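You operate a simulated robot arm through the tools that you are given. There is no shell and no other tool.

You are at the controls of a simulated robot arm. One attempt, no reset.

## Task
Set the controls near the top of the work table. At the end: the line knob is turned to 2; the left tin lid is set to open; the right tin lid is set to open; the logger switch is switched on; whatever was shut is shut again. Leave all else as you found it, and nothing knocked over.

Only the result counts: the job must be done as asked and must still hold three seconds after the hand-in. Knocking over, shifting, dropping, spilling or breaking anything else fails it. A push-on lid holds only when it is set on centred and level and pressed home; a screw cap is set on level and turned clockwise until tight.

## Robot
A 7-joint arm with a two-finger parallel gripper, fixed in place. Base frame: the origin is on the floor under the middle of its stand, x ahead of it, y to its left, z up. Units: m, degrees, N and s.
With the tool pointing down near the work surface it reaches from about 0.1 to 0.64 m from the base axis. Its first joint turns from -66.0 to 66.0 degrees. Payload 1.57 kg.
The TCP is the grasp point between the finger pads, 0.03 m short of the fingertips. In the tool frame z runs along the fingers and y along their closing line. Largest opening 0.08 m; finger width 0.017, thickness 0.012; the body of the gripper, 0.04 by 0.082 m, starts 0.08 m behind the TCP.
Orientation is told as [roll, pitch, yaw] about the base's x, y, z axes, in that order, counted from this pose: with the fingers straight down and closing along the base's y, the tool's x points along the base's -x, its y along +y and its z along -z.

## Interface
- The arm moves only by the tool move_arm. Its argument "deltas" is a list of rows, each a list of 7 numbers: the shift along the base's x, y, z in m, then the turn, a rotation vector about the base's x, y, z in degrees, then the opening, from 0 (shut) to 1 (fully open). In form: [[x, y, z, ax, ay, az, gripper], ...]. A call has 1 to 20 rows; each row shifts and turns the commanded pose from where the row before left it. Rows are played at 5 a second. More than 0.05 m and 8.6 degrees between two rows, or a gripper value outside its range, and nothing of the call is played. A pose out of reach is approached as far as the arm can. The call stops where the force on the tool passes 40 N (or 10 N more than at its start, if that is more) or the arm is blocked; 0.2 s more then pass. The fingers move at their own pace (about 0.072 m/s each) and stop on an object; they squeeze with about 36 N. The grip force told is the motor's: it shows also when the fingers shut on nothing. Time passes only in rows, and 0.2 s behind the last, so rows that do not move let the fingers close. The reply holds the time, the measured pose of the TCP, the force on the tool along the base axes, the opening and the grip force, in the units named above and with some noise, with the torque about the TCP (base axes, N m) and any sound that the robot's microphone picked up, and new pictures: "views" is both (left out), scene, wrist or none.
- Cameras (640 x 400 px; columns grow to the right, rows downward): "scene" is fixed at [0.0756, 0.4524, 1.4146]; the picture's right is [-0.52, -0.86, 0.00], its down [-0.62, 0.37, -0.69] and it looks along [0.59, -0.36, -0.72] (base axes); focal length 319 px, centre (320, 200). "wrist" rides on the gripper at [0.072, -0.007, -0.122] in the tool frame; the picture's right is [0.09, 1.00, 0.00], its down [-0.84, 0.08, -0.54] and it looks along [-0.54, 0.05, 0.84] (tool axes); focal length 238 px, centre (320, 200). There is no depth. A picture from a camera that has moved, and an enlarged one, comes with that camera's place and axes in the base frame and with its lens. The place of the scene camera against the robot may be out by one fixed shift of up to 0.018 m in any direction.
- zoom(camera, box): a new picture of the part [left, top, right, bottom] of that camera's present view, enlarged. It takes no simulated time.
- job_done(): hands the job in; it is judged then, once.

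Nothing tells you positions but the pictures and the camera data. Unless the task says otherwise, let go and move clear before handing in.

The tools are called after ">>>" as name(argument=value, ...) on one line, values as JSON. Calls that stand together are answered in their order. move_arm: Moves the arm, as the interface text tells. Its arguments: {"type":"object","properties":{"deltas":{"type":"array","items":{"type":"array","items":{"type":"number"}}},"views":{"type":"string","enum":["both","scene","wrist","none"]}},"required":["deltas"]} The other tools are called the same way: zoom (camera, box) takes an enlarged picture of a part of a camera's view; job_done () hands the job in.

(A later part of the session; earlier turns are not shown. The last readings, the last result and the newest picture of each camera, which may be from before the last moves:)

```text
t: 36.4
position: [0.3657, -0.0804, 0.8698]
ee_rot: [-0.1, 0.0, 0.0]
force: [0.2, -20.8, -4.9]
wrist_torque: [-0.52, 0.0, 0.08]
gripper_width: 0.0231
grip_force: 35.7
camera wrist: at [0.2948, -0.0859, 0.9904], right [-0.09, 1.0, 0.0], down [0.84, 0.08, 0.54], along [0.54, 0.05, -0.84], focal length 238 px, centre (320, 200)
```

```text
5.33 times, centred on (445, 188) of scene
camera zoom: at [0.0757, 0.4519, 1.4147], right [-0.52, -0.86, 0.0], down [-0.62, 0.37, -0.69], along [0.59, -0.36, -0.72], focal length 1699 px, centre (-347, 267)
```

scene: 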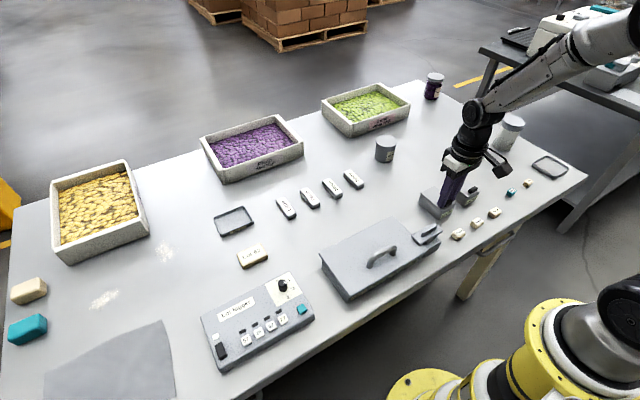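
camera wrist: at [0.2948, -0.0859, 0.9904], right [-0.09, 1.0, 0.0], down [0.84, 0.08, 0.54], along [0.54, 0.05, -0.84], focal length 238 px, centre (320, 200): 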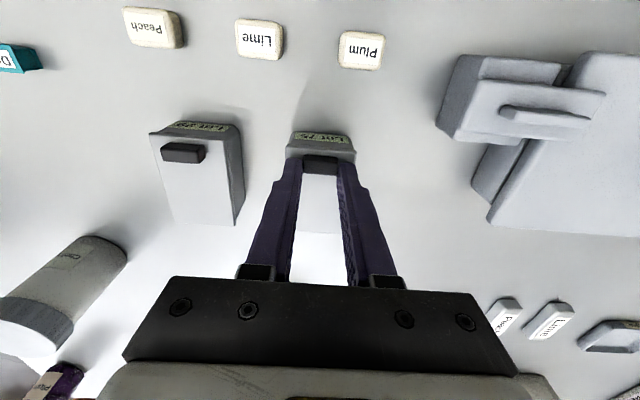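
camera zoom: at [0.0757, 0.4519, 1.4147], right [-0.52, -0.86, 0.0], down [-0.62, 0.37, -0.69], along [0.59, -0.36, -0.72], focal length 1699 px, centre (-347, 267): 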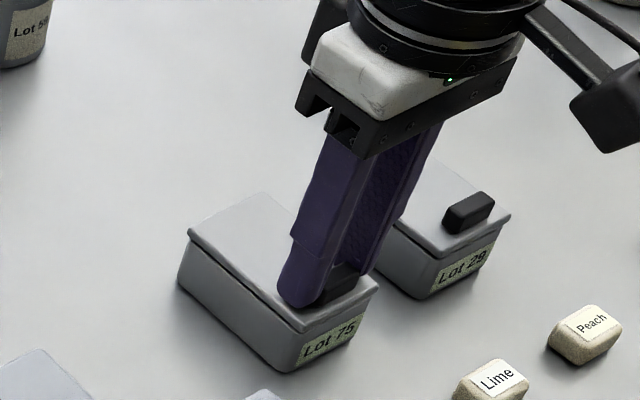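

I have the tab (23 mm grip) with some side load, so I'll ease 1.2 mm toward -y. Then I'll start lifting along the hinge arc.

>>> move_arm(deltas=[[0, -0.0012, 0, 0, 0, 0, 0], [0, 0, 0, 0, 0, 0, 0], [0.0005, 0, 0.0028, 0, 0, 0, 0], [0.0005, 0, 0.0028, 0, 0, 0, 0], [0, 0, 0, 0, 0, 0, 0]])

>>> zoom(camera="wrist", box=[270, 130, 370, 200])

>>> zoom(camera="scene", box=[410, 150, 480, 225])

```text
t: 37.6
position: [0.3656, -0.0805, 0.8733]
ee_rot: [0.1, 0.4, 0.0]
force: [-1.0, -12.2, -24.3]
wrist_torque: [-0.3, 0.08, 0.05]
gripper_width: 0.0232
grip_force: 35.4
camera wrist: at [0.2956, -0.0863, 0.9954], right [-0.09, 1.0, 0.0], down [0.84, 0.08, 0.54], along [0.53, 0.05, -0.84], focal length 238 px, centre (320, 200)
```

scene: 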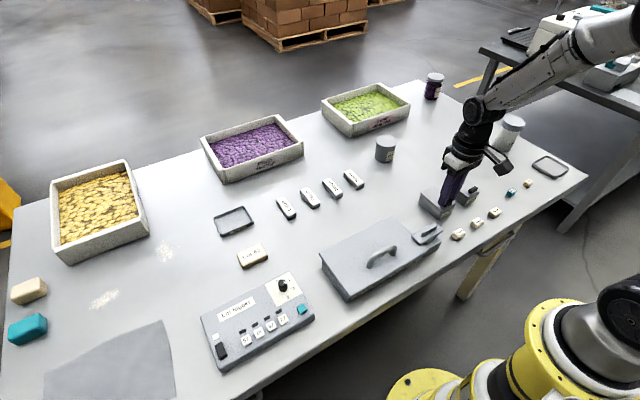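
wrist: 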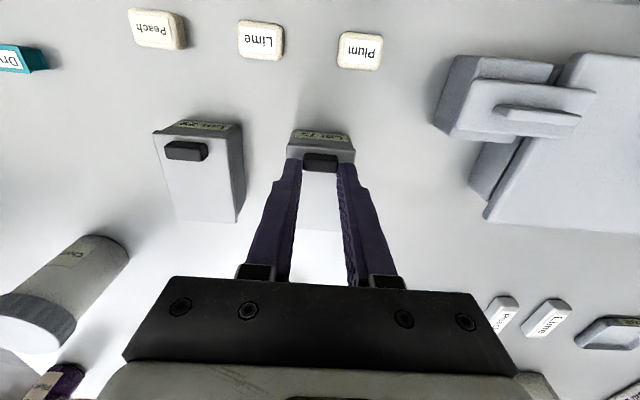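

```text
5.71 times, centred on (320, 165) of wrist
camera zoom: at [0.2956, -0.0863, 0.9954], right [-0.09, 1.0, 0.0], down [0.84, 0.08, 0.54], along [0.53, 0.05, -0.84], focal length 1362 px, centre (320, 400)
```

zoom: 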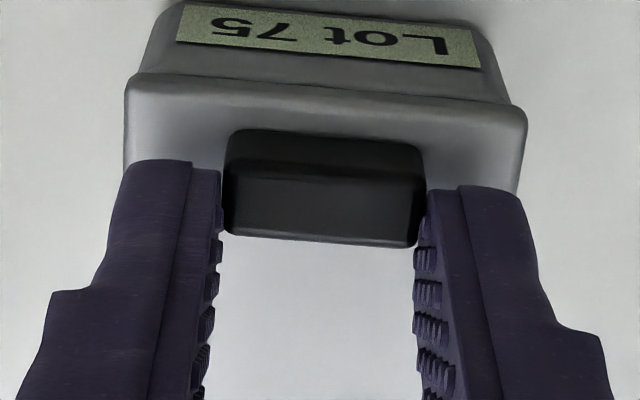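

```text
5.33 times, centred on (445, 188) of scene
camera zoom: at [0.0759, 0.452, 1.4147], right [-0.52, -0.86, 0.0], down [-0.62, 0.37, -0.69], along [0.59, -0.36, -0.72], focal length 1699 px, centre (-347, 267)
```

zoom: 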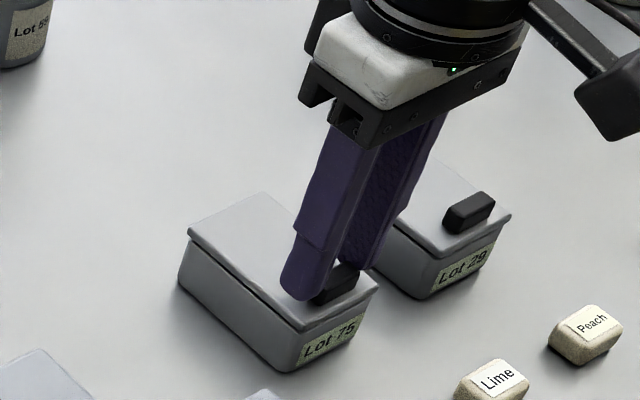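

The fingers slipped upward on the tab at about 24 N and the lid didn't lift. I'll let go, back away and look closely at how the lid is hinged.

>>> move_arm(deltas=[[0, 0, -0.002, 0, 0, 0, 0.1], [0, 0, 0, 0, 0, 0, 0.3], [0, 0, 0, 0, 0, 0, 0.5], [0, 0, 0.02, 0, 0, 0, 0.5], [0, 0, 0.03, 0, 0, 0, 0.5], [0, 0, 0.03, 0, 0, 0, 0.5], [0, 0, 0, 0, 0, 0, 0.5]])

>>> zoom(camera="scene", box=[415, 178, 460, 223])

>>> zoom(camera="scene", box=[417, 184, 441, 204])

>>> zoom(camera="wrist", box=[260, 90, 380, 190])

```text
t: 39.2
position: [0.3682, -0.0815, 0.9538]
ee_rot: [-0.1, -0.1, 0.0]
force: [-0.8, 0.0, -0.8]
wrist_torque: [-0.04, -0.02, -0.04]
gripper_width: 0.04
grip_force: 0.0
camera wrist: at [0.2963, -0.0876, 1.0759], right [-0.09, 1.0, 0.0], down [0.84, 0.08, 0.54], along [0.54, 0.05, -0.84], focal length 238 px, centre (320, 200)
```

scene: 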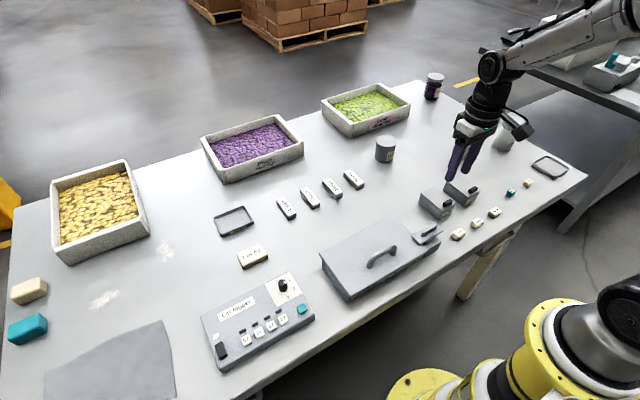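
wrist: 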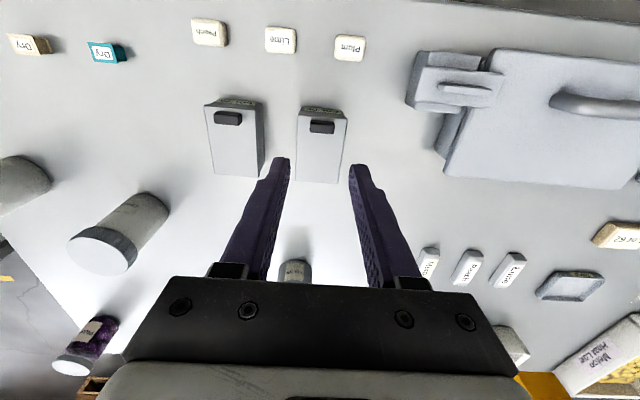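

```text
8.89 times, centred on (438, 200) of scene
camera zoom: at [0.0756, 0.4524, 1.4146], right [-0.52, -0.86, 0.0], down [-0.62, 0.37, -0.69], along [0.59, -0.36, -0.72], focal length 2832 px, centre (-724, 196)
```

zoom: 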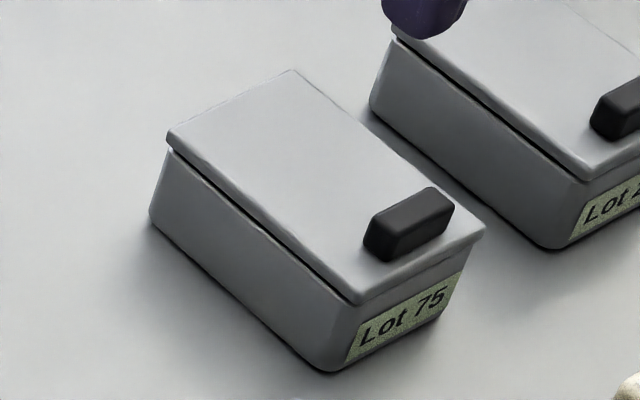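

```text
16.00 times, centred on (429, 194) of scene
camera zoom: at [0.0756, 0.4524, 1.4146], right [-0.52, -0.86, 0.0], down [-0.62, 0.37, -0.69], along [0.59, -0.36, -0.72], focal length 5098 px, centre (-1424, 296)
```

zoom: 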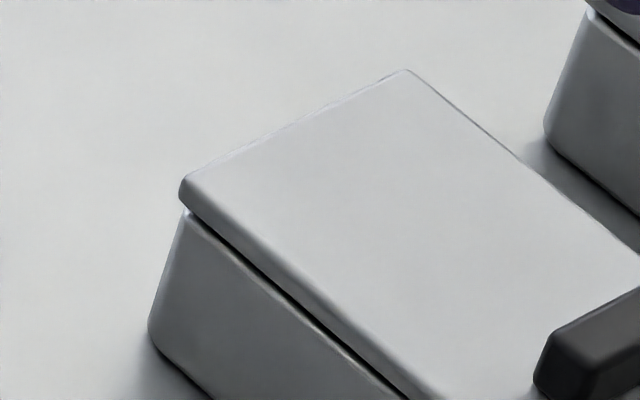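

```text
4.00 times, centred on (320, 140) of wrist
camera zoom: at [0.2963, -0.0876, 1.0759], right [-0.09, 1.0, 0.0], down [0.84, 0.08, 0.54], along [0.54, 0.05, -0.84], focal length 953 px, centre (320, 440)
```

zoom: 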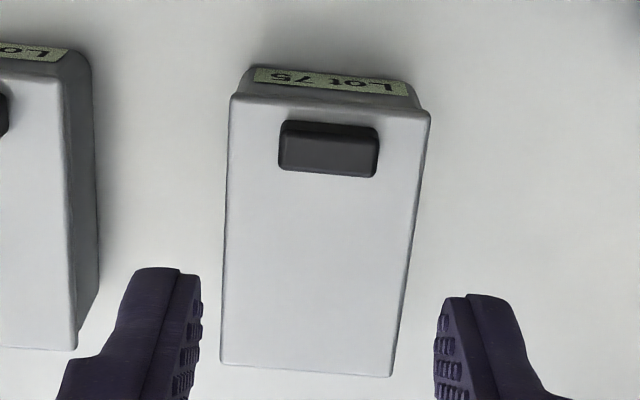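

The lid looks like a plate over the body with no visible latch. I'll grip the tab again, lower this time, and test whether it moves along x or needs a firmer lift.

>>> move_arm(deltas=[[-0.002, 0.0005, -0.03, 0, 0, 0, 0.5], [0, 0, -0.03, 0, 0, 0, 0.5], [0, 0, -0.018, 0, 0, 0, 0.5], [0, 0, -0.006, 0, 0, 0, 0.5], [0, 0, 0, 0, 0, 0, 0.5]], views="wrist")

>>> zoom(camera="wrist", box=[270, 130, 370, 200])

```text
t: 40.4
position: [0.3656, -0.0811, 0.8683]
ee_rot: [0.0, 0.0, -0.1]
force: [-0.9, -0.5, 0.9]
wrist_torque: [0.0, -0.01, 0.02]
gripper_width: 0.0399
grip_force: 0.1
camera wrist: at [0.2945, -0.0871, 0.9899], right [-0.09, 1.0, 0.0], down [0.84, 0.08, 0.54], along [0.54, 0.05, -0.84], focal length 238 px, centre (320, 200)
```

wrist: 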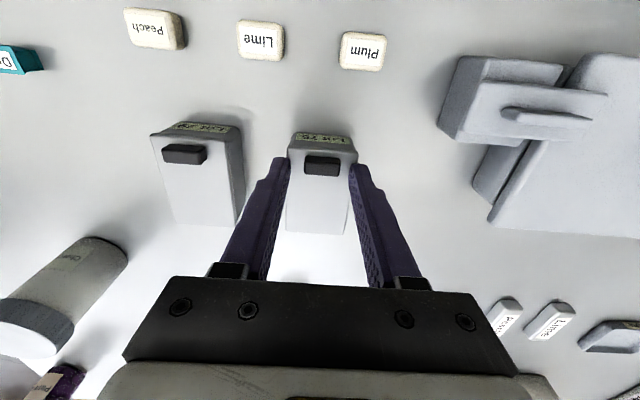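

```text
5.71 times, centred on (320, 165) of wrist
camera zoom: at [0.2945, -0.0871, 0.9899], right [-0.09, 1.0, 0.0], down [0.84, 0.08, 0.54], along [0.54, 0.05, -0.84], focal length 1362 px, centre (320, 400)
```

zoom: 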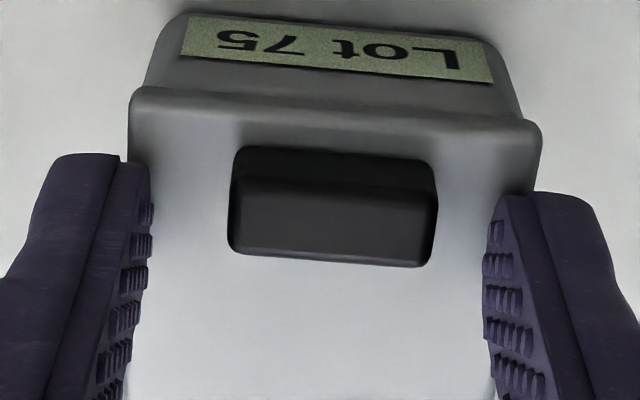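

>>> move_arm(deltas=[[0, 0.0014, -0.001, 0, 0, 0, 0.5], [0, 0, -0.001, 0, 0, 0, 0.4], [0, 0, 0, 0, 0, 0, 0.3], [0, 0, 0, 0, 0, 0, 0.1], [0, 0, 0, 0, 0, 0, 0]], views="none")

```text
t: 41.6
position: [0.367, -0.0789, 0.8672]
ee_rot: [-0.1, -0.2, 0.0]
force: [-0.4, -12.3, 10.7]
wrist_torque: [-0.24, 0.14, 0.05]
gripper_width: 0.0233
grip_force: 32.0
```

The tips just touch the lid while gripping. I'll test movement along x.

>>> move_arm(deltas=[[-0.001, -0.0005, 0.0003, 0, 0, 0, 0], [-0.001, 0, 0, 0, 0, 0, 0], [0, 0, 0, 0, 0, 0, 0]], views="none")

>>> move_arm(deltas=[[0.001, 0, 0, 0, 0, 0, 0], [0.001, 0, 0, 0, 0, 0, 0], [0.001, 0, 0, 0, 0, 0, 0], [0.001, 0, 0, 0, 0, 0, 0], [0, 0, 0, 0, 0, 0, 0]], views="none")

```text
t: 42.4
position: [0.3671, -0.0796, 0.8674]
ee_rot: [-0.1, -0.4, 0.0]
force: [8.1, -16.0, 6.1]
wrist_torque: [-0.35, -0.02, 0.13]
gripper_width: 0.0231
grip_force: 35.7
```

```text
t: 43.6
position: [0.3684, -0.079, 0.8664]
ee_rot: [-0.1, -0.1, 0.0]
force: [-0.4, -19.0, 20.8]
wrist_torque: [-0.49, 0.94, -0.05]
gripper_width: 0.0231
grip_force: 35.0
```

>>> zoom(camera="wrist", box=[270, 130, 370, 200])

>>> zoom(camera="scene", box=[415, 178, 460, 223])

```text
5.71 times, centred on (320, 165) of wrist
camera zoom: at [0.2962, -0.086, 0.9888], right [-0.09, 1.0, 0.0], down [0.84, 0.08, 0.54], along [0.54, 0.05, -0.84], focal length 1362 px, centre (320, 400)
```

zoom: 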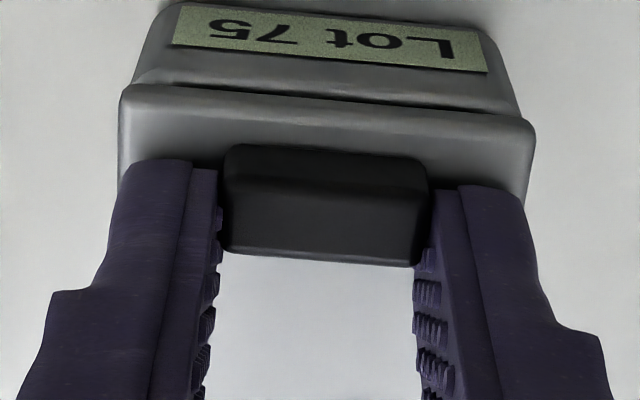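

```text
8.89 times, centred on (438, 200) of scene
camera zoom: at [0.0754, 0.452, 1.4147], right [-0.52, -0.86, 0.0], down [-0.62, 0.37, -0.69], along [0.59, -0.36, -0.72], focal length 2832 px, centre (-724, 196)
```

zoom: 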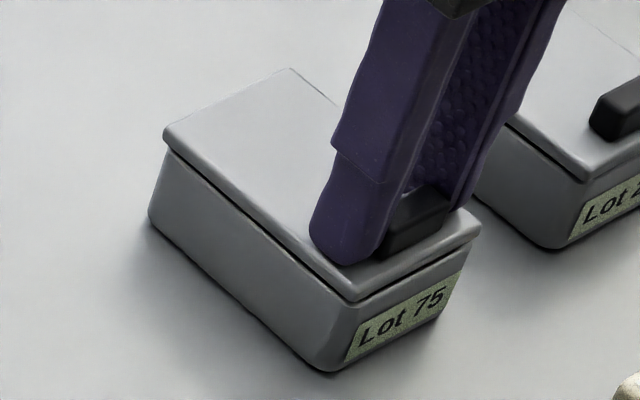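

The lid moved with the gripper toward +x at almost no force, and a gap opened at its front edge. It's a sliding lid, so I'll relieve the downward press slightly and keep sliding +x.

>>> move_arm(deltas=[[0, -0.0005, 0.001, 0, 0, 0, 0], [0.002, 0, 0, 0, 0, 0, 0], [0.002, 0, 0, 0, 0, 0, 0], [0.002, 0, 0, 0, 0, 0, 0], [0, 0, 0, 0, 0, 0, 0]])

>>> zoom(camera="wrist", box=[270, 130, 370, 200])

>>> zoom(camera="scene", box=[415, 178, 460, 223])

```text
t: 44.8
position: [0.3739, -0.0803, 0.8681]
ee_rot: [0.0, 0.1, -0.1]
force: [-0.2, -13.8, -0.2]
wrist_torque: [-0.38, -0.74, 0.1]
gripper_width: 0.023
grip_force: 35.5
camera wrist: at [0.3021, -0.0862, 0.9889], right [-0.09, 1.0, 0.0], down [0.84, 0.08, 0.54], along [0.54, 0.05, -0.84], focal length 238 px, centre (320, 200)
```

scene: 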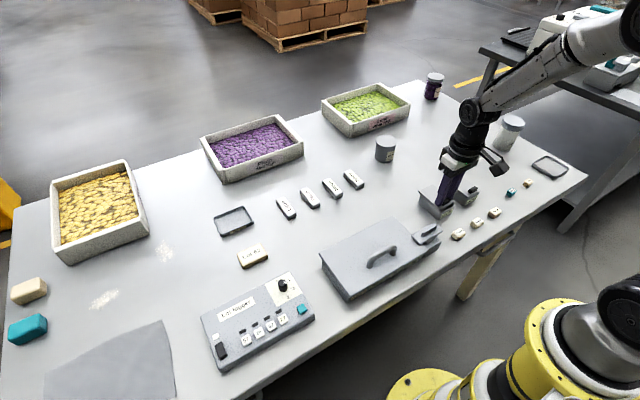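
wrist: 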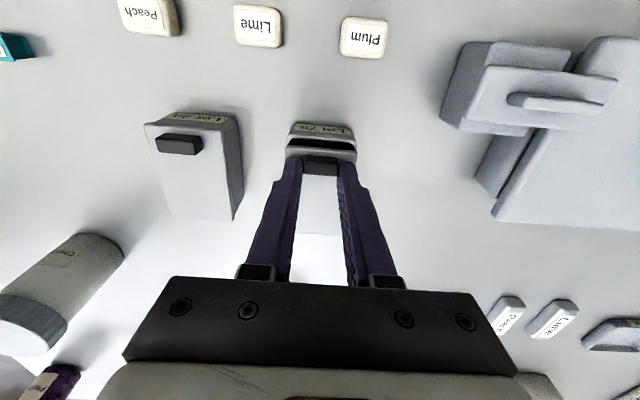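

```text
5.71 times, centred on (320, 165) of wrist
camera zoom: at [0.3021, -0.0862, 0.9889], right [-0.09, 1.0, 0.0], down [0.84, 0.08, 0.54], along [0.54, 0.05, -0.84], focal length 1362 px, centre (320, 400)
```

zoom: 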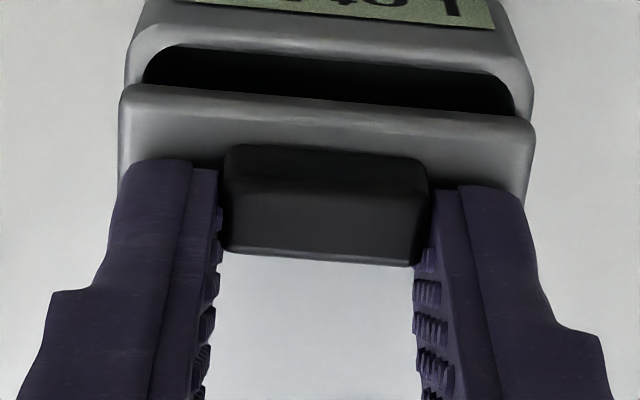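

```text
8.89 times, centred on (438, 200) of scene
camera zoom: at [0.0756, 0.452, 1.4147], right [-0.52, -0.86, 0.0], down [-0.62, 0.37, -0.69], along [0.59, -0.36, -0.72], focal length 2832 px, centre (-724, 196)
```

zoom: 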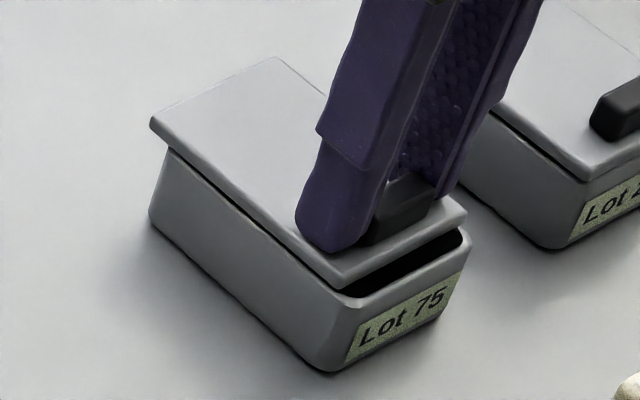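

The sliding lid is opening smoothly, with the tin's dark interior showing at the front. I'll keep sliding +x in steps and watch the force.

>>> move_arm(deltas=[[0.004, -0.0003, 0, 0, 0, 0, 0], [0.005, 0, 0, 0, 0, 0, 0], [0.005, 0, 0, 0, 0, 0, 0], [0.005, 0, 0, 0, 0, 0, 0], [0, 0, 0, 0, 0, 0, 0]])

>>> zoom(camera="scene", box=[405, 160, 470, 225])

```text
t: 46.0
position: [0.3929, -0.0801, 0.8679]
ee_rot: [0.1, 0.2, 0.0]
force: [-0.2, 1.0, -10.2]
wrist_torque: [0.05, -0.17, -0.05]
gripper_width: 0.0231
grip_force: 35.2
camera wrist: at [0.322, -0.0863, 0.9891], right [-0.09, 1.0, 0.0], down [0.84, 0.08, 0.54], along [0.54, 0.05, -0.84], focal length 238 px, centre (320, 200)
```

scene: 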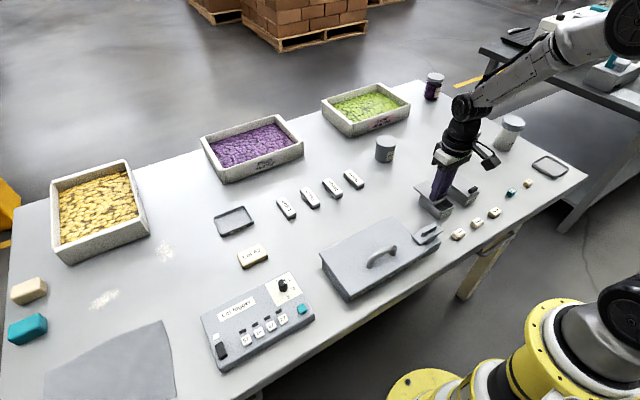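
wrist: 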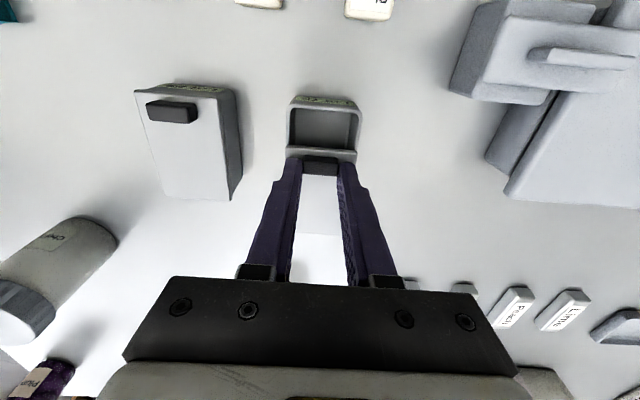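

```text
6.15 times, centred on (438, 192) of scene
camera zoom: at [0.0757, 0.4524, 1.4146], right [-0.52, -0.86, 0.0], down [-0.62, 0.37, -0.69], along [0.59, -0.36, -0.72], focal length 1961 px, centre (-403, 246)
```

zoom: 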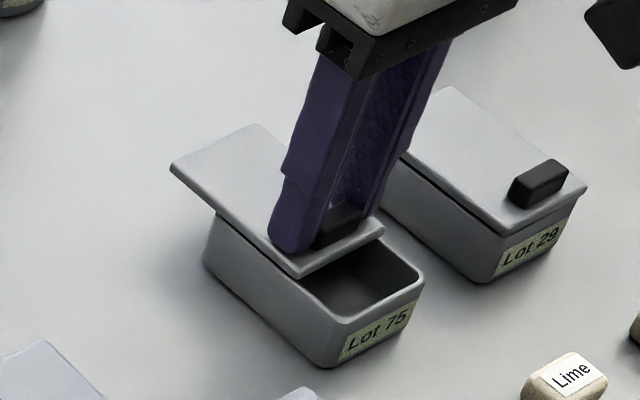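

>>> move_arm(deltas=[[0.004, 0, -0.0005, 0, 0, 0, 0], [0.004, 0, 0, 0, 0, 0, 0], [0.004, 0, 0, 0, 0, 0, 0], [0, 0, 0, 0, 0, 0, 0]], views="none")

>>> zoom(camera="scene", box=[405, 160, 470, 225])

```text
t: 47.0
position: [0.405, -0.0799, 0.8666]
ee_rot: [-0.1, 0.1, 0.0]
force: [0.2, 2.9, -13.8]
wrist_torque: [0.05, 0.78, 0.02]
gripper_width: 0.023
grip_force: 35.7
```

```text
6.15 times, centred on (438, 192) of scene
camera zoom: at [0.0758, 0.4524, 1.4145], right [-0.52, -0.86, 0.0], down [-0.62, 0.37, -0.69], along [0.59, -0.36, -0.72], focal length 1961 px, centre (-403, 246)
```

zoom: 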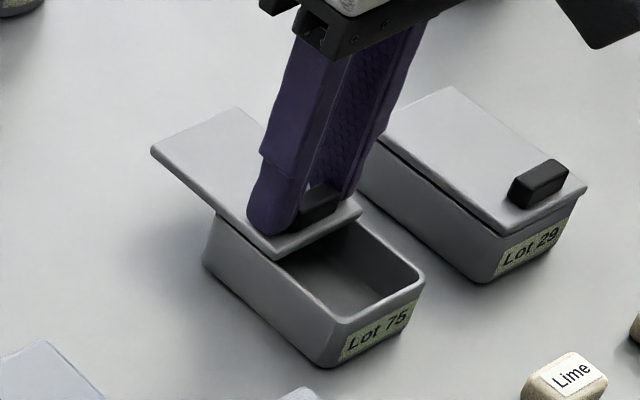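

>>> move_arm(deltas=[[0.003, 0, -0.0007, 0, 0, 0, 0], [0.004, 0, 0, 0, 0, 0, 0], [0.004, 0, 0, 0, 0, 0, 0], [0, 0, 0, 0, 0, 0, 0]], views="none")

>>> zoom(camera="scene", box=[400, 155, 475, 225])

```text
t: 48.0
position: [0.4182, -0.0801, 0.8677]
ee_rot: [0.0, -0.1, -0.1]
force: [-0.5, 13.9, -2.4]
wrist_torque: [0.3, 0.42, -0.04]
gripper_width: 0.0228
grip_force: 35.9
```

```text
5.71 times, centred on (438, 190) of scene
camera zoom: at [0.0756, 0.4527, 1.4144], right [-0.52, -0.86, 0.0], down [-0.62, 0.37, -0.69], along [0.59, -0.36, -0.72], focal length 1821 px, centre (-351, 257)
```

zoom: 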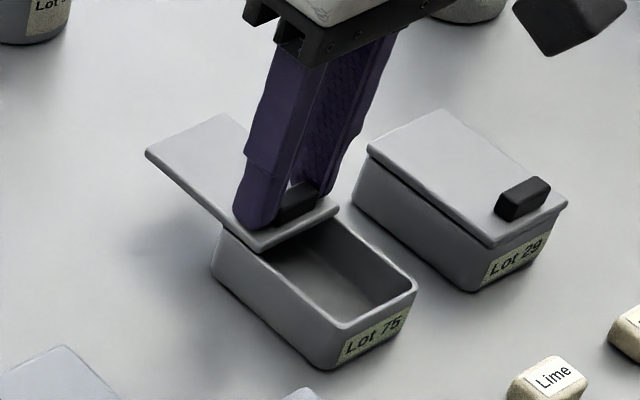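

>>> move_arm(deltas=[[0.002, 0.0006, 0, 0, 0, 0, 0], [0.003, 0.0001, 0, 0, 0, 0, 0], [0.003, 0.0001, 0, 0, 0, 0, 0], [0, 0, 0, 0, 0, 0, 0]], views="none")

>>> zoom(camera="scene", box=[400, 155, 475, 225])

```text
t: 49.0
position: [0.4219, -0.079, 0.8671]
ee_rot: [0.0, 0.0, 0.1]
force: [-13.5, 5.0, 14.9]
wrist_torque: [0.12, 0.57, -0.05]
gripper_width: 0.0227
grip_force: 35.2
```

```text
5.71 times, centred on (438, 190) of scene
camera zoom: at [0.0751, 0.4525, 1.4145], right [-0.52, -0.86, 0.0], down [-0.62, 0.37, -0.69], along [0.59, -0.36, -0.72], focal length 1821 px, centre (-351, 257)
```

zoom: 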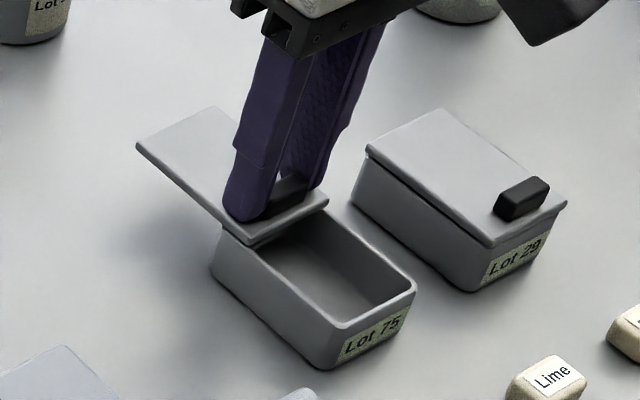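

Fx has risen, so the lid is at its end stop after about 56 mm of travel. I'll relax the load, release the tab and rise.

>>> move_arm(deltas=[[-0.0015, 0.0002, 0.0005, 0, 0, 0, 0], [0, 0, 0, 0, 0, 0, 0.2], [0, 0, 0, 0, 0, 0, 0.5], [0, 0, 0, 0, 0, 0, 0.5], [0, 0, 0.02, 0, 0, 0, 0.5], [0, 0, 0.03, 0, 0, 0, 0.5], [0, 0, 0.03, 0, 0, 0, 0.5], [0, 0, 0, 0, 0, 0, 0.5]])

>>> zoom(camera="scene", box=[400, 155, 475, 225])

>>> zoom(camera="wrist", box=[180, 30, 380, 180])

```text
t: 50.8
position: [0.4237, -0.08, 0.9484]
ee_rot: [0.1, -0.1, 0.1]
force: [0.7, 0.3, 0.1]
wrist_torque: [0.0, -0.01, 0.04]
gripper_width: 0.04
grip_force: 0.0
camera wrist: at [0.3521, -0.0856, 1.0698], right [-0.09, 1.0, 0.0], down [0.84, 0.08, 0.54], along [0.54, 0.05, -0.84], focal length 238 px, centre (320, 200)
```

scene: 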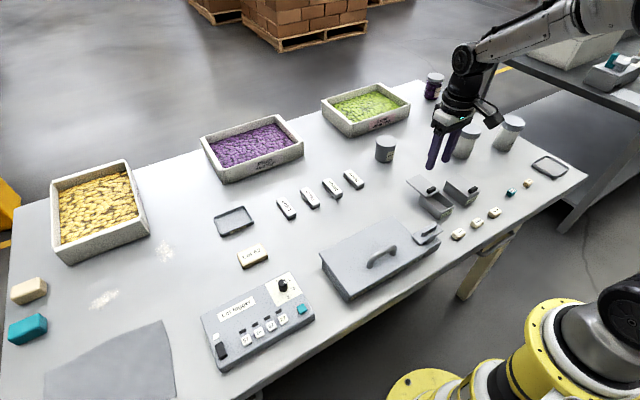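
wrist: 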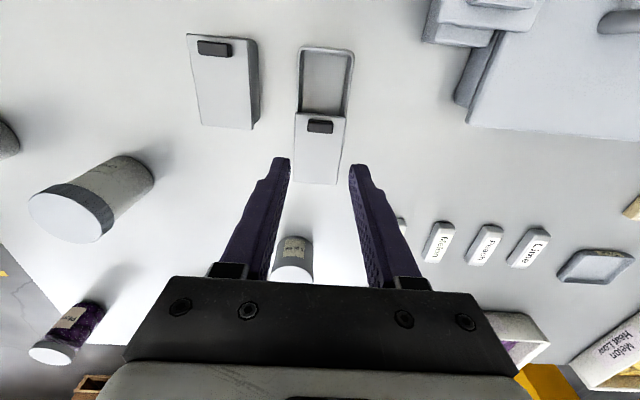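

```text
5.71 times, centred on (438, 190) of scene
camera zoom: at [0.0756, 0.4524, 1.4146], right [-0.52, -0.86, 0.0], down [-0.62, 0.37, -0.69], along [0.59, -0.36, -0.72], focal length 1821 px, centre (-351, 257)
```

zoom: 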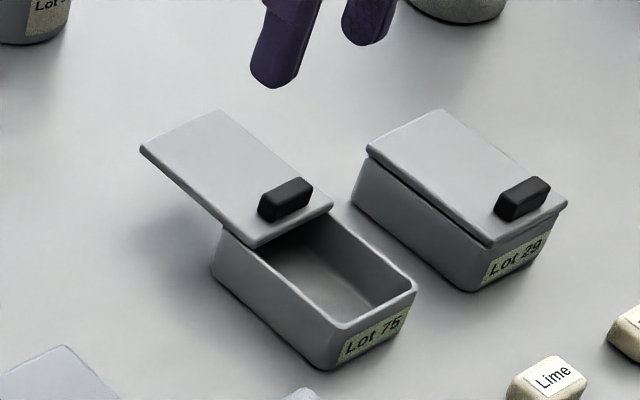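

```text
2.67 times, centred on (280, 105) of wrist
camera zoom: at [0.3521, -0.0856, 1.0698], right [-0.09, 1.0, 0.0], down [0.84, 0.08, 0.54], along [0.54, 0.05, -0.84], focal length 636 px, centre (427, 453)
```

zoom: 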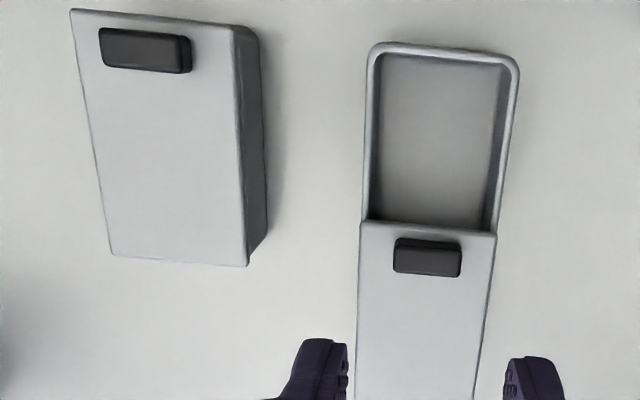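

The left tin is open, with its lid front edge at about x=0.4065. To be sure it sits fully at the stop, I'll push the tab's front face gently +x with closed fingertips.

>>> move_arm(deltas=[[-0.015, 0, 0, 0, 0, 0, 0.2], [-0.0155, 0, 0, 0, 0, 0, 0], [0, 0, 0, 0, 0, 0, 0], [0, 0, -0.03, 0, 0, 0, 0], [0, 0, -0.03, 0, 0, 0, 0], [0, 0, -0.0175, 0, 0, 0, 0], [0, 0, 0, 0, 0, 0, 0]])

>>> zoom(camera="wrist", box=[270, 130, 370, 200])

>>> zoom(camera="scene", box=[400, 155, 475, 225])

```text
t: 52.4
position: [0.3907, -0.0779, 0.8687]
ee_rot: [0.0, 0.1, 0.1]
force: [0.6, -0.3, 0.9]
wrist_torque: [0.01, 0.03, 0.03]
gripper_width: 0.0001
grip_force: 20.8
camera wrist: at [0.3196, -0.0836, 0.9902], right [-0.09, 1.0, 0.0], down [0.84, 0.08, 0.54], along [0.54, 0.05, -0.84], focal length 238 px, centre (320, 200)
```

scene: 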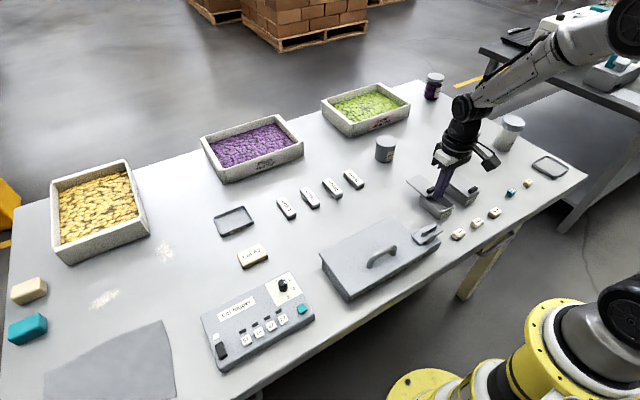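
wrist: 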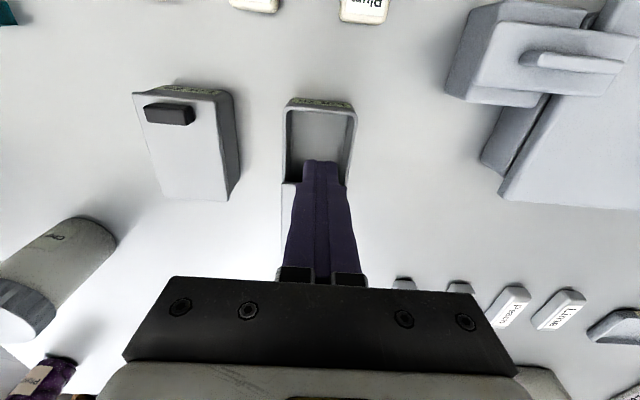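

```text
5.71 times, centred on (320, 165) of wrist
camera zoom: at [0.3196, -0.0836, 0.9902], right [-0.09, 1.0, 0.0], down [0.84, 0.08, 0.54], along [0.54, 0.05, -0.84], focal length 1362 px, centre (320, 400)
```

zoom: 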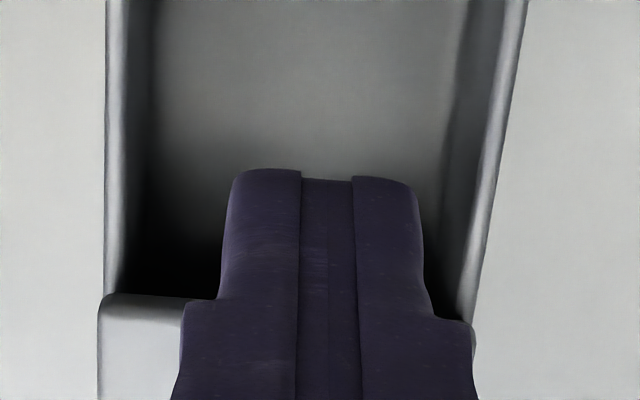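

```text
5.71 times, centred on (438, 190) of scene
camera zoom: at [0.0756, 0.4524, 1.4146], right [-0.52, -0.86, 0.0], down [-0.62, 0.37, -0.69], along [0.59, -0.36, -0.72], focal length 1821 px, centre (-351, 257)
```

zoom: 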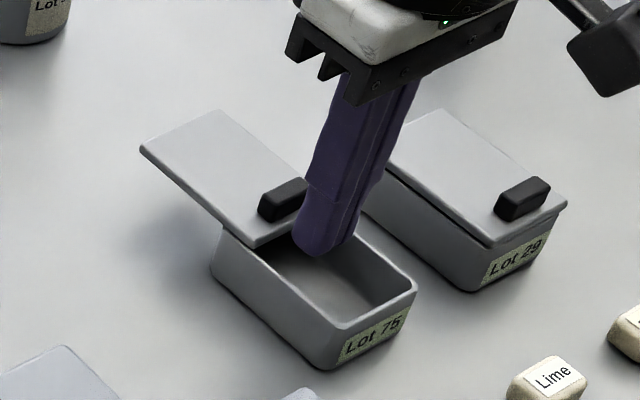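

>>> move_arm(deltas=[[0.003, -0.001, 0.0015, 0, 0, 0, 0], [0.003, 0, 0, 0, 0, 0, 0], [0.003, 0, 0, 0, 0, 0, 0], [0.002, 0, 0, 0, 0, 0, 0], [0.0015, 0, 0, 0, 0, 0, 0], [0, 0, 0, 0, 0, 0, 0]], views="none")

>>> zoom(camera="scene", box=[400, 155, 475, 225])

```text
t: 53.8
position: [0.4041, -0.0803, 0.8703]
ee_rot: [0.1, 0.2, -0.1]
force: [-6.4, -1.3, 1.0]
wrist_torque: [-0.01, 0.2, -0.03]
gripper_width: 0.0
grip_force: 21.5
```

```text
5.71 times, centred on (438, 190) of scene
camera zoom: at [0.0754, 0.4523, 1.4146], right [-0.52, -0.86, 0.0], down [-0.62, 0.37, -0.69], along [0.59, -0.36, -0.72], focal length 1821 px, centre (-351, 257)
```

zoom: 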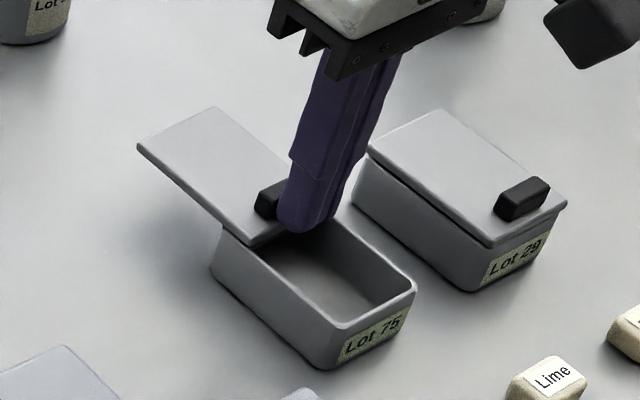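

>>> move_arm(deltas=[[0.001, 0, 0, 0, 0, 0, 0], [0.001, 0, 0, 0, 0, 0, 0], [0, 0, 0, 0, 0, 0, 0]], views="none")

>>> zoom(camera="scene", box=[400, 155, 475, 225])

```text
t: 54.6
position: [0.405, -0.0812, 0.8694]
ee_rot: [0.2, 0.2, 0.0]
force: [-16.5, -2.4, 2.9]
wrist_torque: [-0.07, 0.36, -0.02]
gripper_width: 0.0
grip_force: 21.0
```

```text
5.71 times, centred on (438, 190) of scene
camera zoom: at [0.0752, 0.4523, 1.4146], right [-0.52, -0.86, 0.0], down [-0.62, 0.37, -0.69], along [0.59, -0.36, -0.72], focal length 1821 px, centre (-351, 257)
```

zoom: 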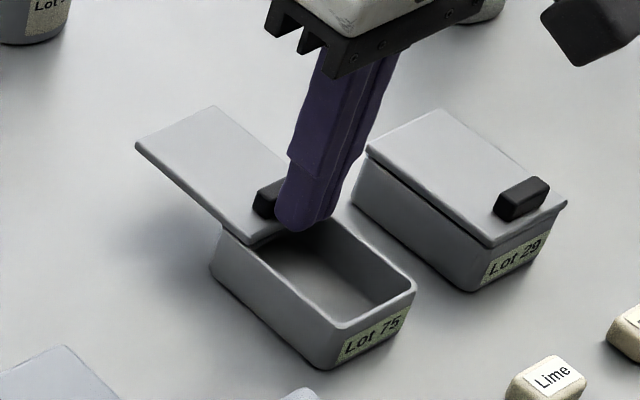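

The lid is firmly at its stop (16 N, no further motion). I'll retreat -x, rise, and move over to the right tin.

>>> move_arm(deltas=[[-0.006, 0, 0, 0, 0, 0, 0], [-0.006, 0, 0, 0, 0, 0, 0], [0, 0, 0.03, 0, 0, 0, 0], [0, 0, 0.03, 0, 0, 0, 0], [0, 0, 0.02, 0, 0, 0, 0], [-0.03, -0.03, 0, 0, 0, 0, 0], [-0.033, -0.03, 0, 0, 0, 0, 0], [0, -0.03, 0, 0, 0, 0, 0], [0, 0, 0, 0, 0, 0, 0]])

>>> zoom(camera="scene", box=[400, 155, 475, 225])

>>> zoom(camera="wrist", box=[270, 100, 370, 190])

>>> zoom(camera="wrist", box=[290, 135, 350, 175])

```text
t: 56.6
position: [0.33, -0.1704, 0.95]
ee_rot: [0.0, 0.0, 0.0]
force: [-0.4, 0.1, -0.7]
wrist_torque: [-0.01, 0.0, 0.03]
gripper_width: 0.0001
grip_force: 21.3
camera wrist: at [0.2592, -0.177, 1.0729], right [-0.09, 1.0, 0.0], down [0.84, 0.08, 0.54], along [0.54, 0.05, -0.84], focal length 238 px, centre (320, 200)
```

scene: 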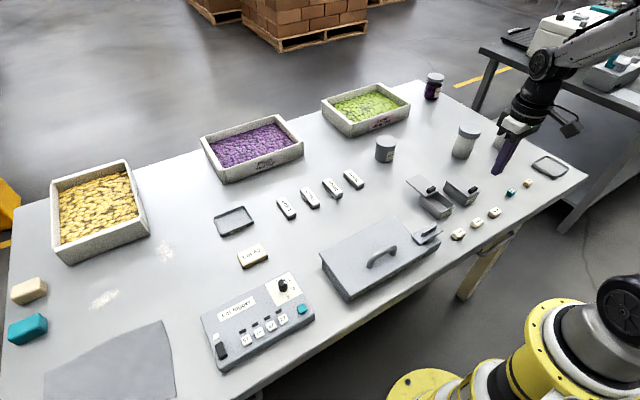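
wrist: 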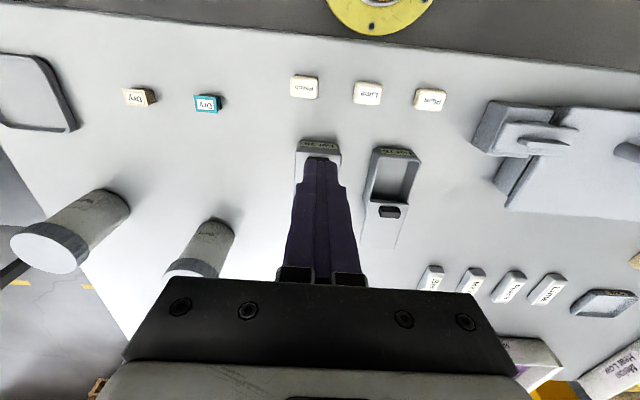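

```text
5.71 times, centred on (438, 190) of scene
camera zoom: at [0.0756, 0.4524, 1.4146], right [-0.52, -0.86, 0.0], down [-0.62, 0.37, -0.69], along [0.59, -0.36, -0.72], focal length 1821 px, centre (-351, 257)
```

zoom: 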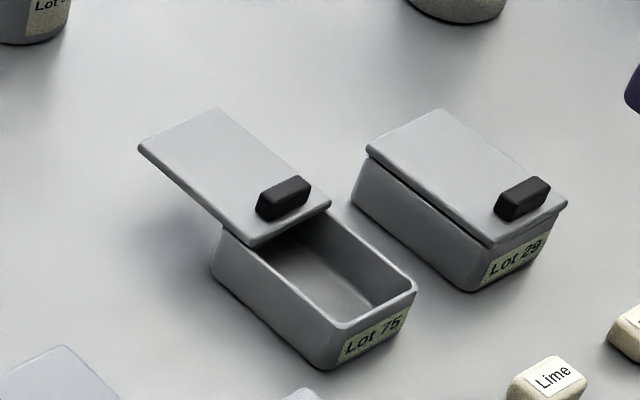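

```text
4.44 times, centred on (320, 145) of wrist
camera zoom: at [0.2592, -0.177, 1.0729], right [-0.09, 1.0, 0.0], down [0.84, 0.08, 0.54], along [0.54, 0.05, -0.84], focal length 1059 px, centre (320, 444)
```

zoom: 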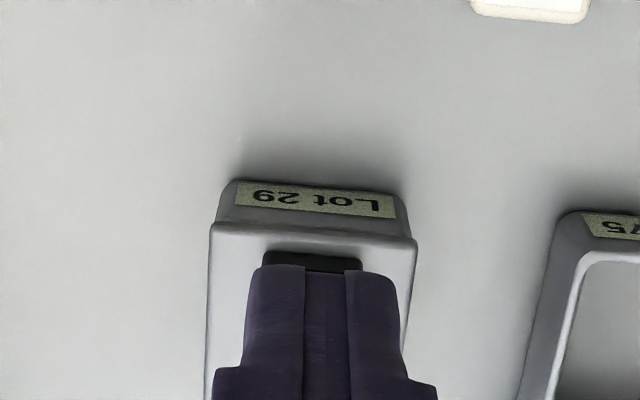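

```text
10.00 times, centred on (320, 155) of wrist
camera zoom: at [0.2592, -0.177, 1.0729], right [-0.09, 1.0, 0.0], down [0.84, 0.08, 0.54], along [0.54, 0.05, -0.84], focal length 2384 px, centre (320, 650)
```

zoom: 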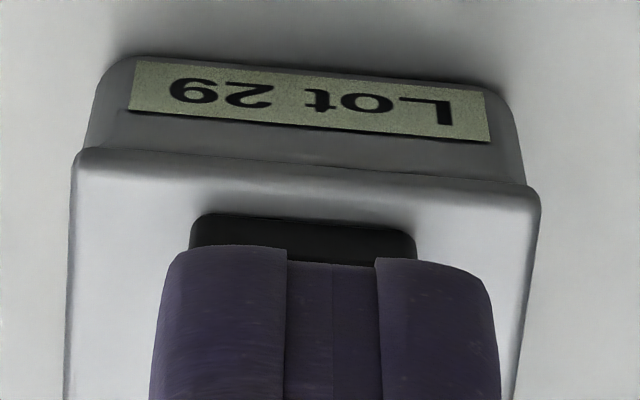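

The right tin's tab front face is at x≈0.3577, y≈-0.170. I'll bring the closed fingertips down in front of it, just above the lid surface.

>>> move_arm(deltas=[[0.006, 0.0003, -0.025, 0, 0, 0, 0], [0.005, 0.0003, -0.025, 0, 0, 0, 0], [0, 0, -0.02, 0, 0, 0, 0], [0, 0, -0.01, 0, 0, 0, 0], [0, 0, 0, 0, 0, 0, 0]])

>>> zoom(camera="wrist", box=[270, 130, 370, 200])

>>> zoom(camera="scene", box=[430, 150, 505, 220])

```text
t: 57.8
position: [0.3428, -0.1699, 0.8698]
ee_rot: [0.1, 0.0, 0.1]
force: [-0.2, -0.5, -0.2]
wrist_torque: [0.02, -0.03, -0.01]
gripper_width: 0.0001
grip_force: 21.2
camera wrist: at [0.2708, -0.1749, 0.9914], right [-0.09, 1.0, 0.0], down [0.84, 0.08, 0.54], along [0.54, 0.05, -0.84], focal length 238 px, centre (320, 200)
```

scene: 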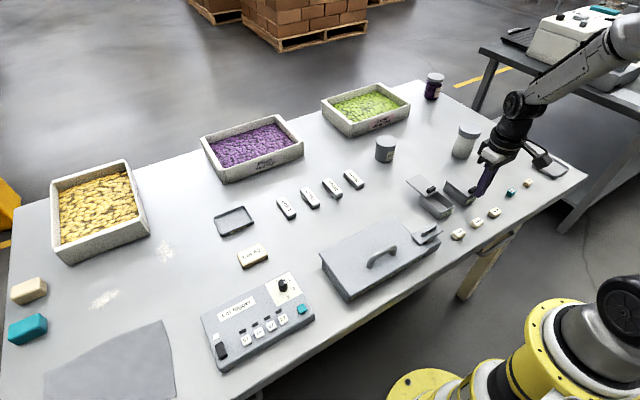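
wrist: 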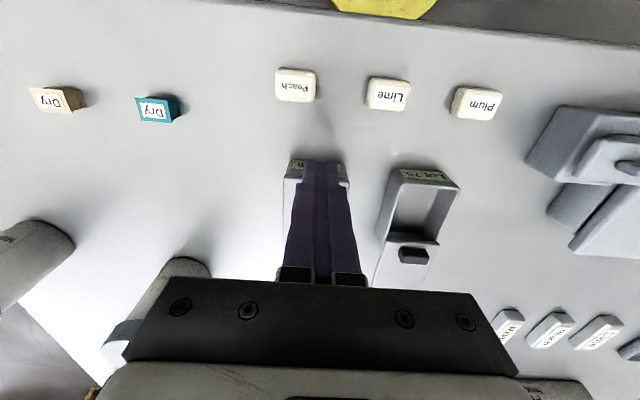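

```text
5.71 times, centred on (320, 165) of wrist
camera zoom: at [0.2708, -0.1749, 0.9914], right [-0.09, 1.0, 0.0], down [0.84, 0.08, 0.54], along [0.54, 0.05, -0.84], focal length 1362 px, centre (320, 400)
```

zoom: 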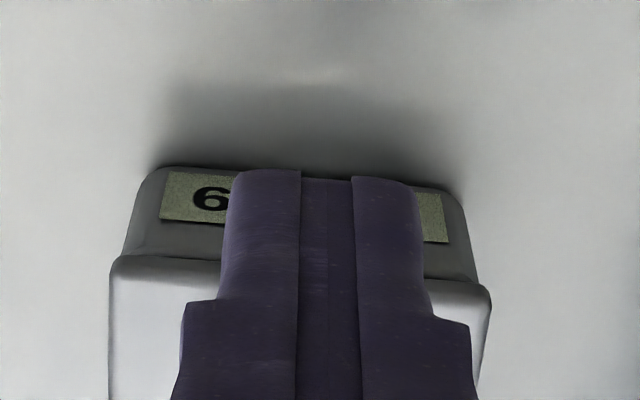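

```text
5.71 times, centred on (468, 185) of scene
camera zoom: at [0.0756, 0.4524, 1.4146], right [-0.52, -0.86, 0.0], down [-0.62, 0.37, -0.69], along [0.59, -0.36, -0.72], focal length 1821 px, centre (-523, 286)
```

zoom: 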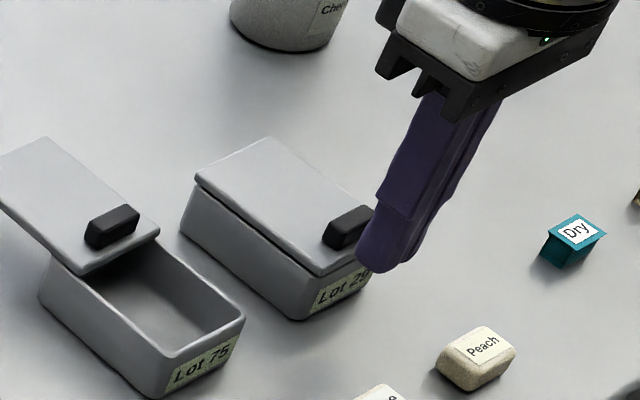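

The fingertips are in front of the right tab, and nothing stands in the lid's path behind. I'll push +x.

>>> move_arm(deltas=[[0.003, 0, 0, 0, 0, 0, 0], [0.003, 0, 0, 0, 0, 0, 0], [0.003, 0, 0, 0, 0, 0, 0], [0.003, 0, 0, 0, 0, 0, 0], [0.003, 0, 0, 0, 0, 0, 0], [0, 0, 0, 0, 0, 0, 0]])

>>> zoom(camera="scene", box=[430, 150, 505, 220])

```text
t: 59.2
position: [0.3582, -0.1697, 0.8701]
ee_rot: [0.2, 0.0, 0.0]
force: [0.0, 0.3, -0.3]
wrist_torque: [-0.01, 0.02, 0.01]
gripper_width: 0.0
grip_force: 21.4
camera wrist: at [0.2863, -0.1753, 0.9924], right [-0.09, 1.0, 0.0], down [0.84, 0.08, 0.54], along [0.54, 0.05, -0.84], focal length 238 px, centre (320, 200)
```

scene: 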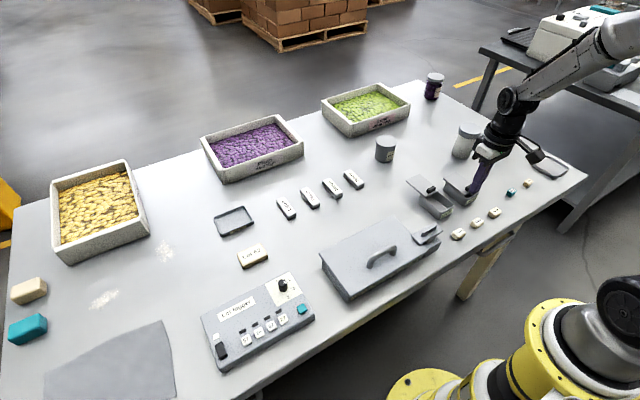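
wrist: 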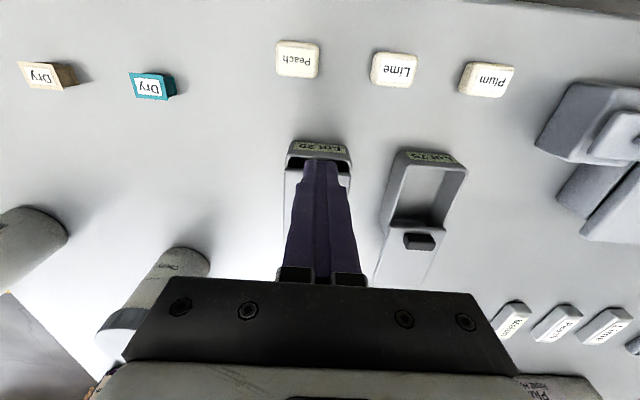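

```text
5.71 times, centred on (468, 185) of scene
camera zoom: at [0.0756, 0.4524, 1.4146], right [-0.52, -0.86, 0.0], down [-0.62, 0.37, -0.69], along [0.59, -0.36, -0.72], focal length 1821 px, centre (-523, 286)
```

zoom: 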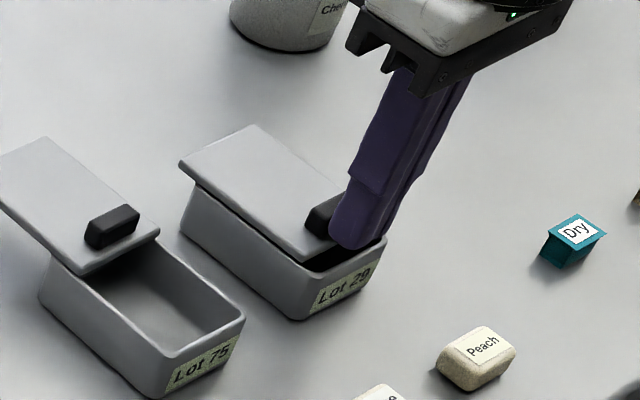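

The right lid is sliding open with almost no force, so I'll keep pushing.

>>> move_arm(deltas=[[0.004, 0, 0, 0, 0, 0, 0], [0.004, 0, 0, 0, 0, 0, 0], [0.004, 0, 0, 0, 0, 0, 0], [0.004, 0, 0, 0, 0, 0, 0], [0.004, 0, 0, 0, 0, 0, 0], [0.004, 0, 0, 0, 0, 0, 0], [0.004, 0, 0, 0, 0, 0, 0], [0.004, 0, 0, 0, 0, 0, 0], [0, 0, 0, 0, 0, 0, 0]])

>>> zoom(camera="scene", box=[420, 140, 495, 220])

```text
t: 61.2
position: [0.3895, -0.1698, 0.8703]
ee_rot: [0.0, 0.0, 0.0]
force: [-0.3, 0.1, -0.2]
wrist_torque: [0.02, 0.02, 0.02]
gripper_width: 0.0002
grip_force: 21.1
camera wrist: at [0.3184, -0.1758, 0.9923], right [-0.09, 1.0, 0.0], down [0.84, 0.08, 0.54], along [0.54, 0.05, -0.84], focal length 238 px, centre (320, 200)
```

scene: 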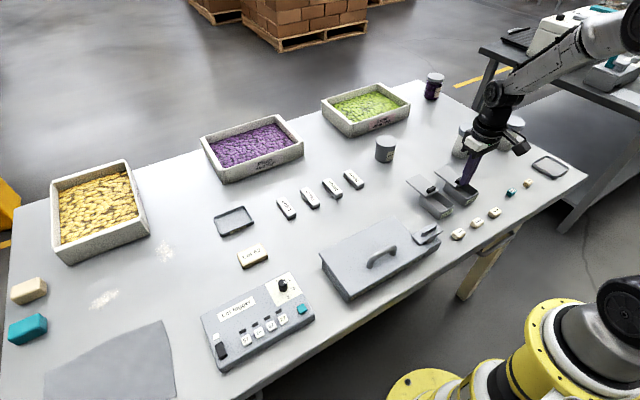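
wrist: 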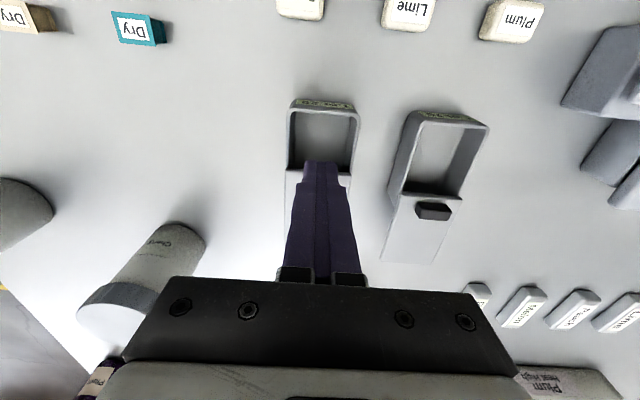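

```text
5.00 times, centred on (458, 180) of scene
camera zoom: at [0.0756, 0.4524, 1.4146], right [-0.52, -0.86, 0.0], down [-0.62, 0.37, -0.69], along [0.59, -0.36, -0.72], focal length 1593 px, centre (-368, 300)
```

zoom: 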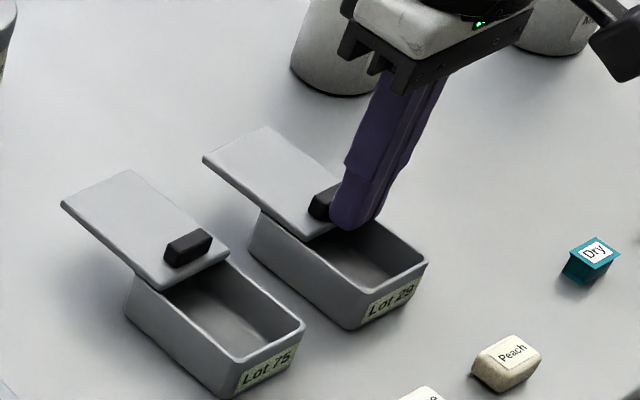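

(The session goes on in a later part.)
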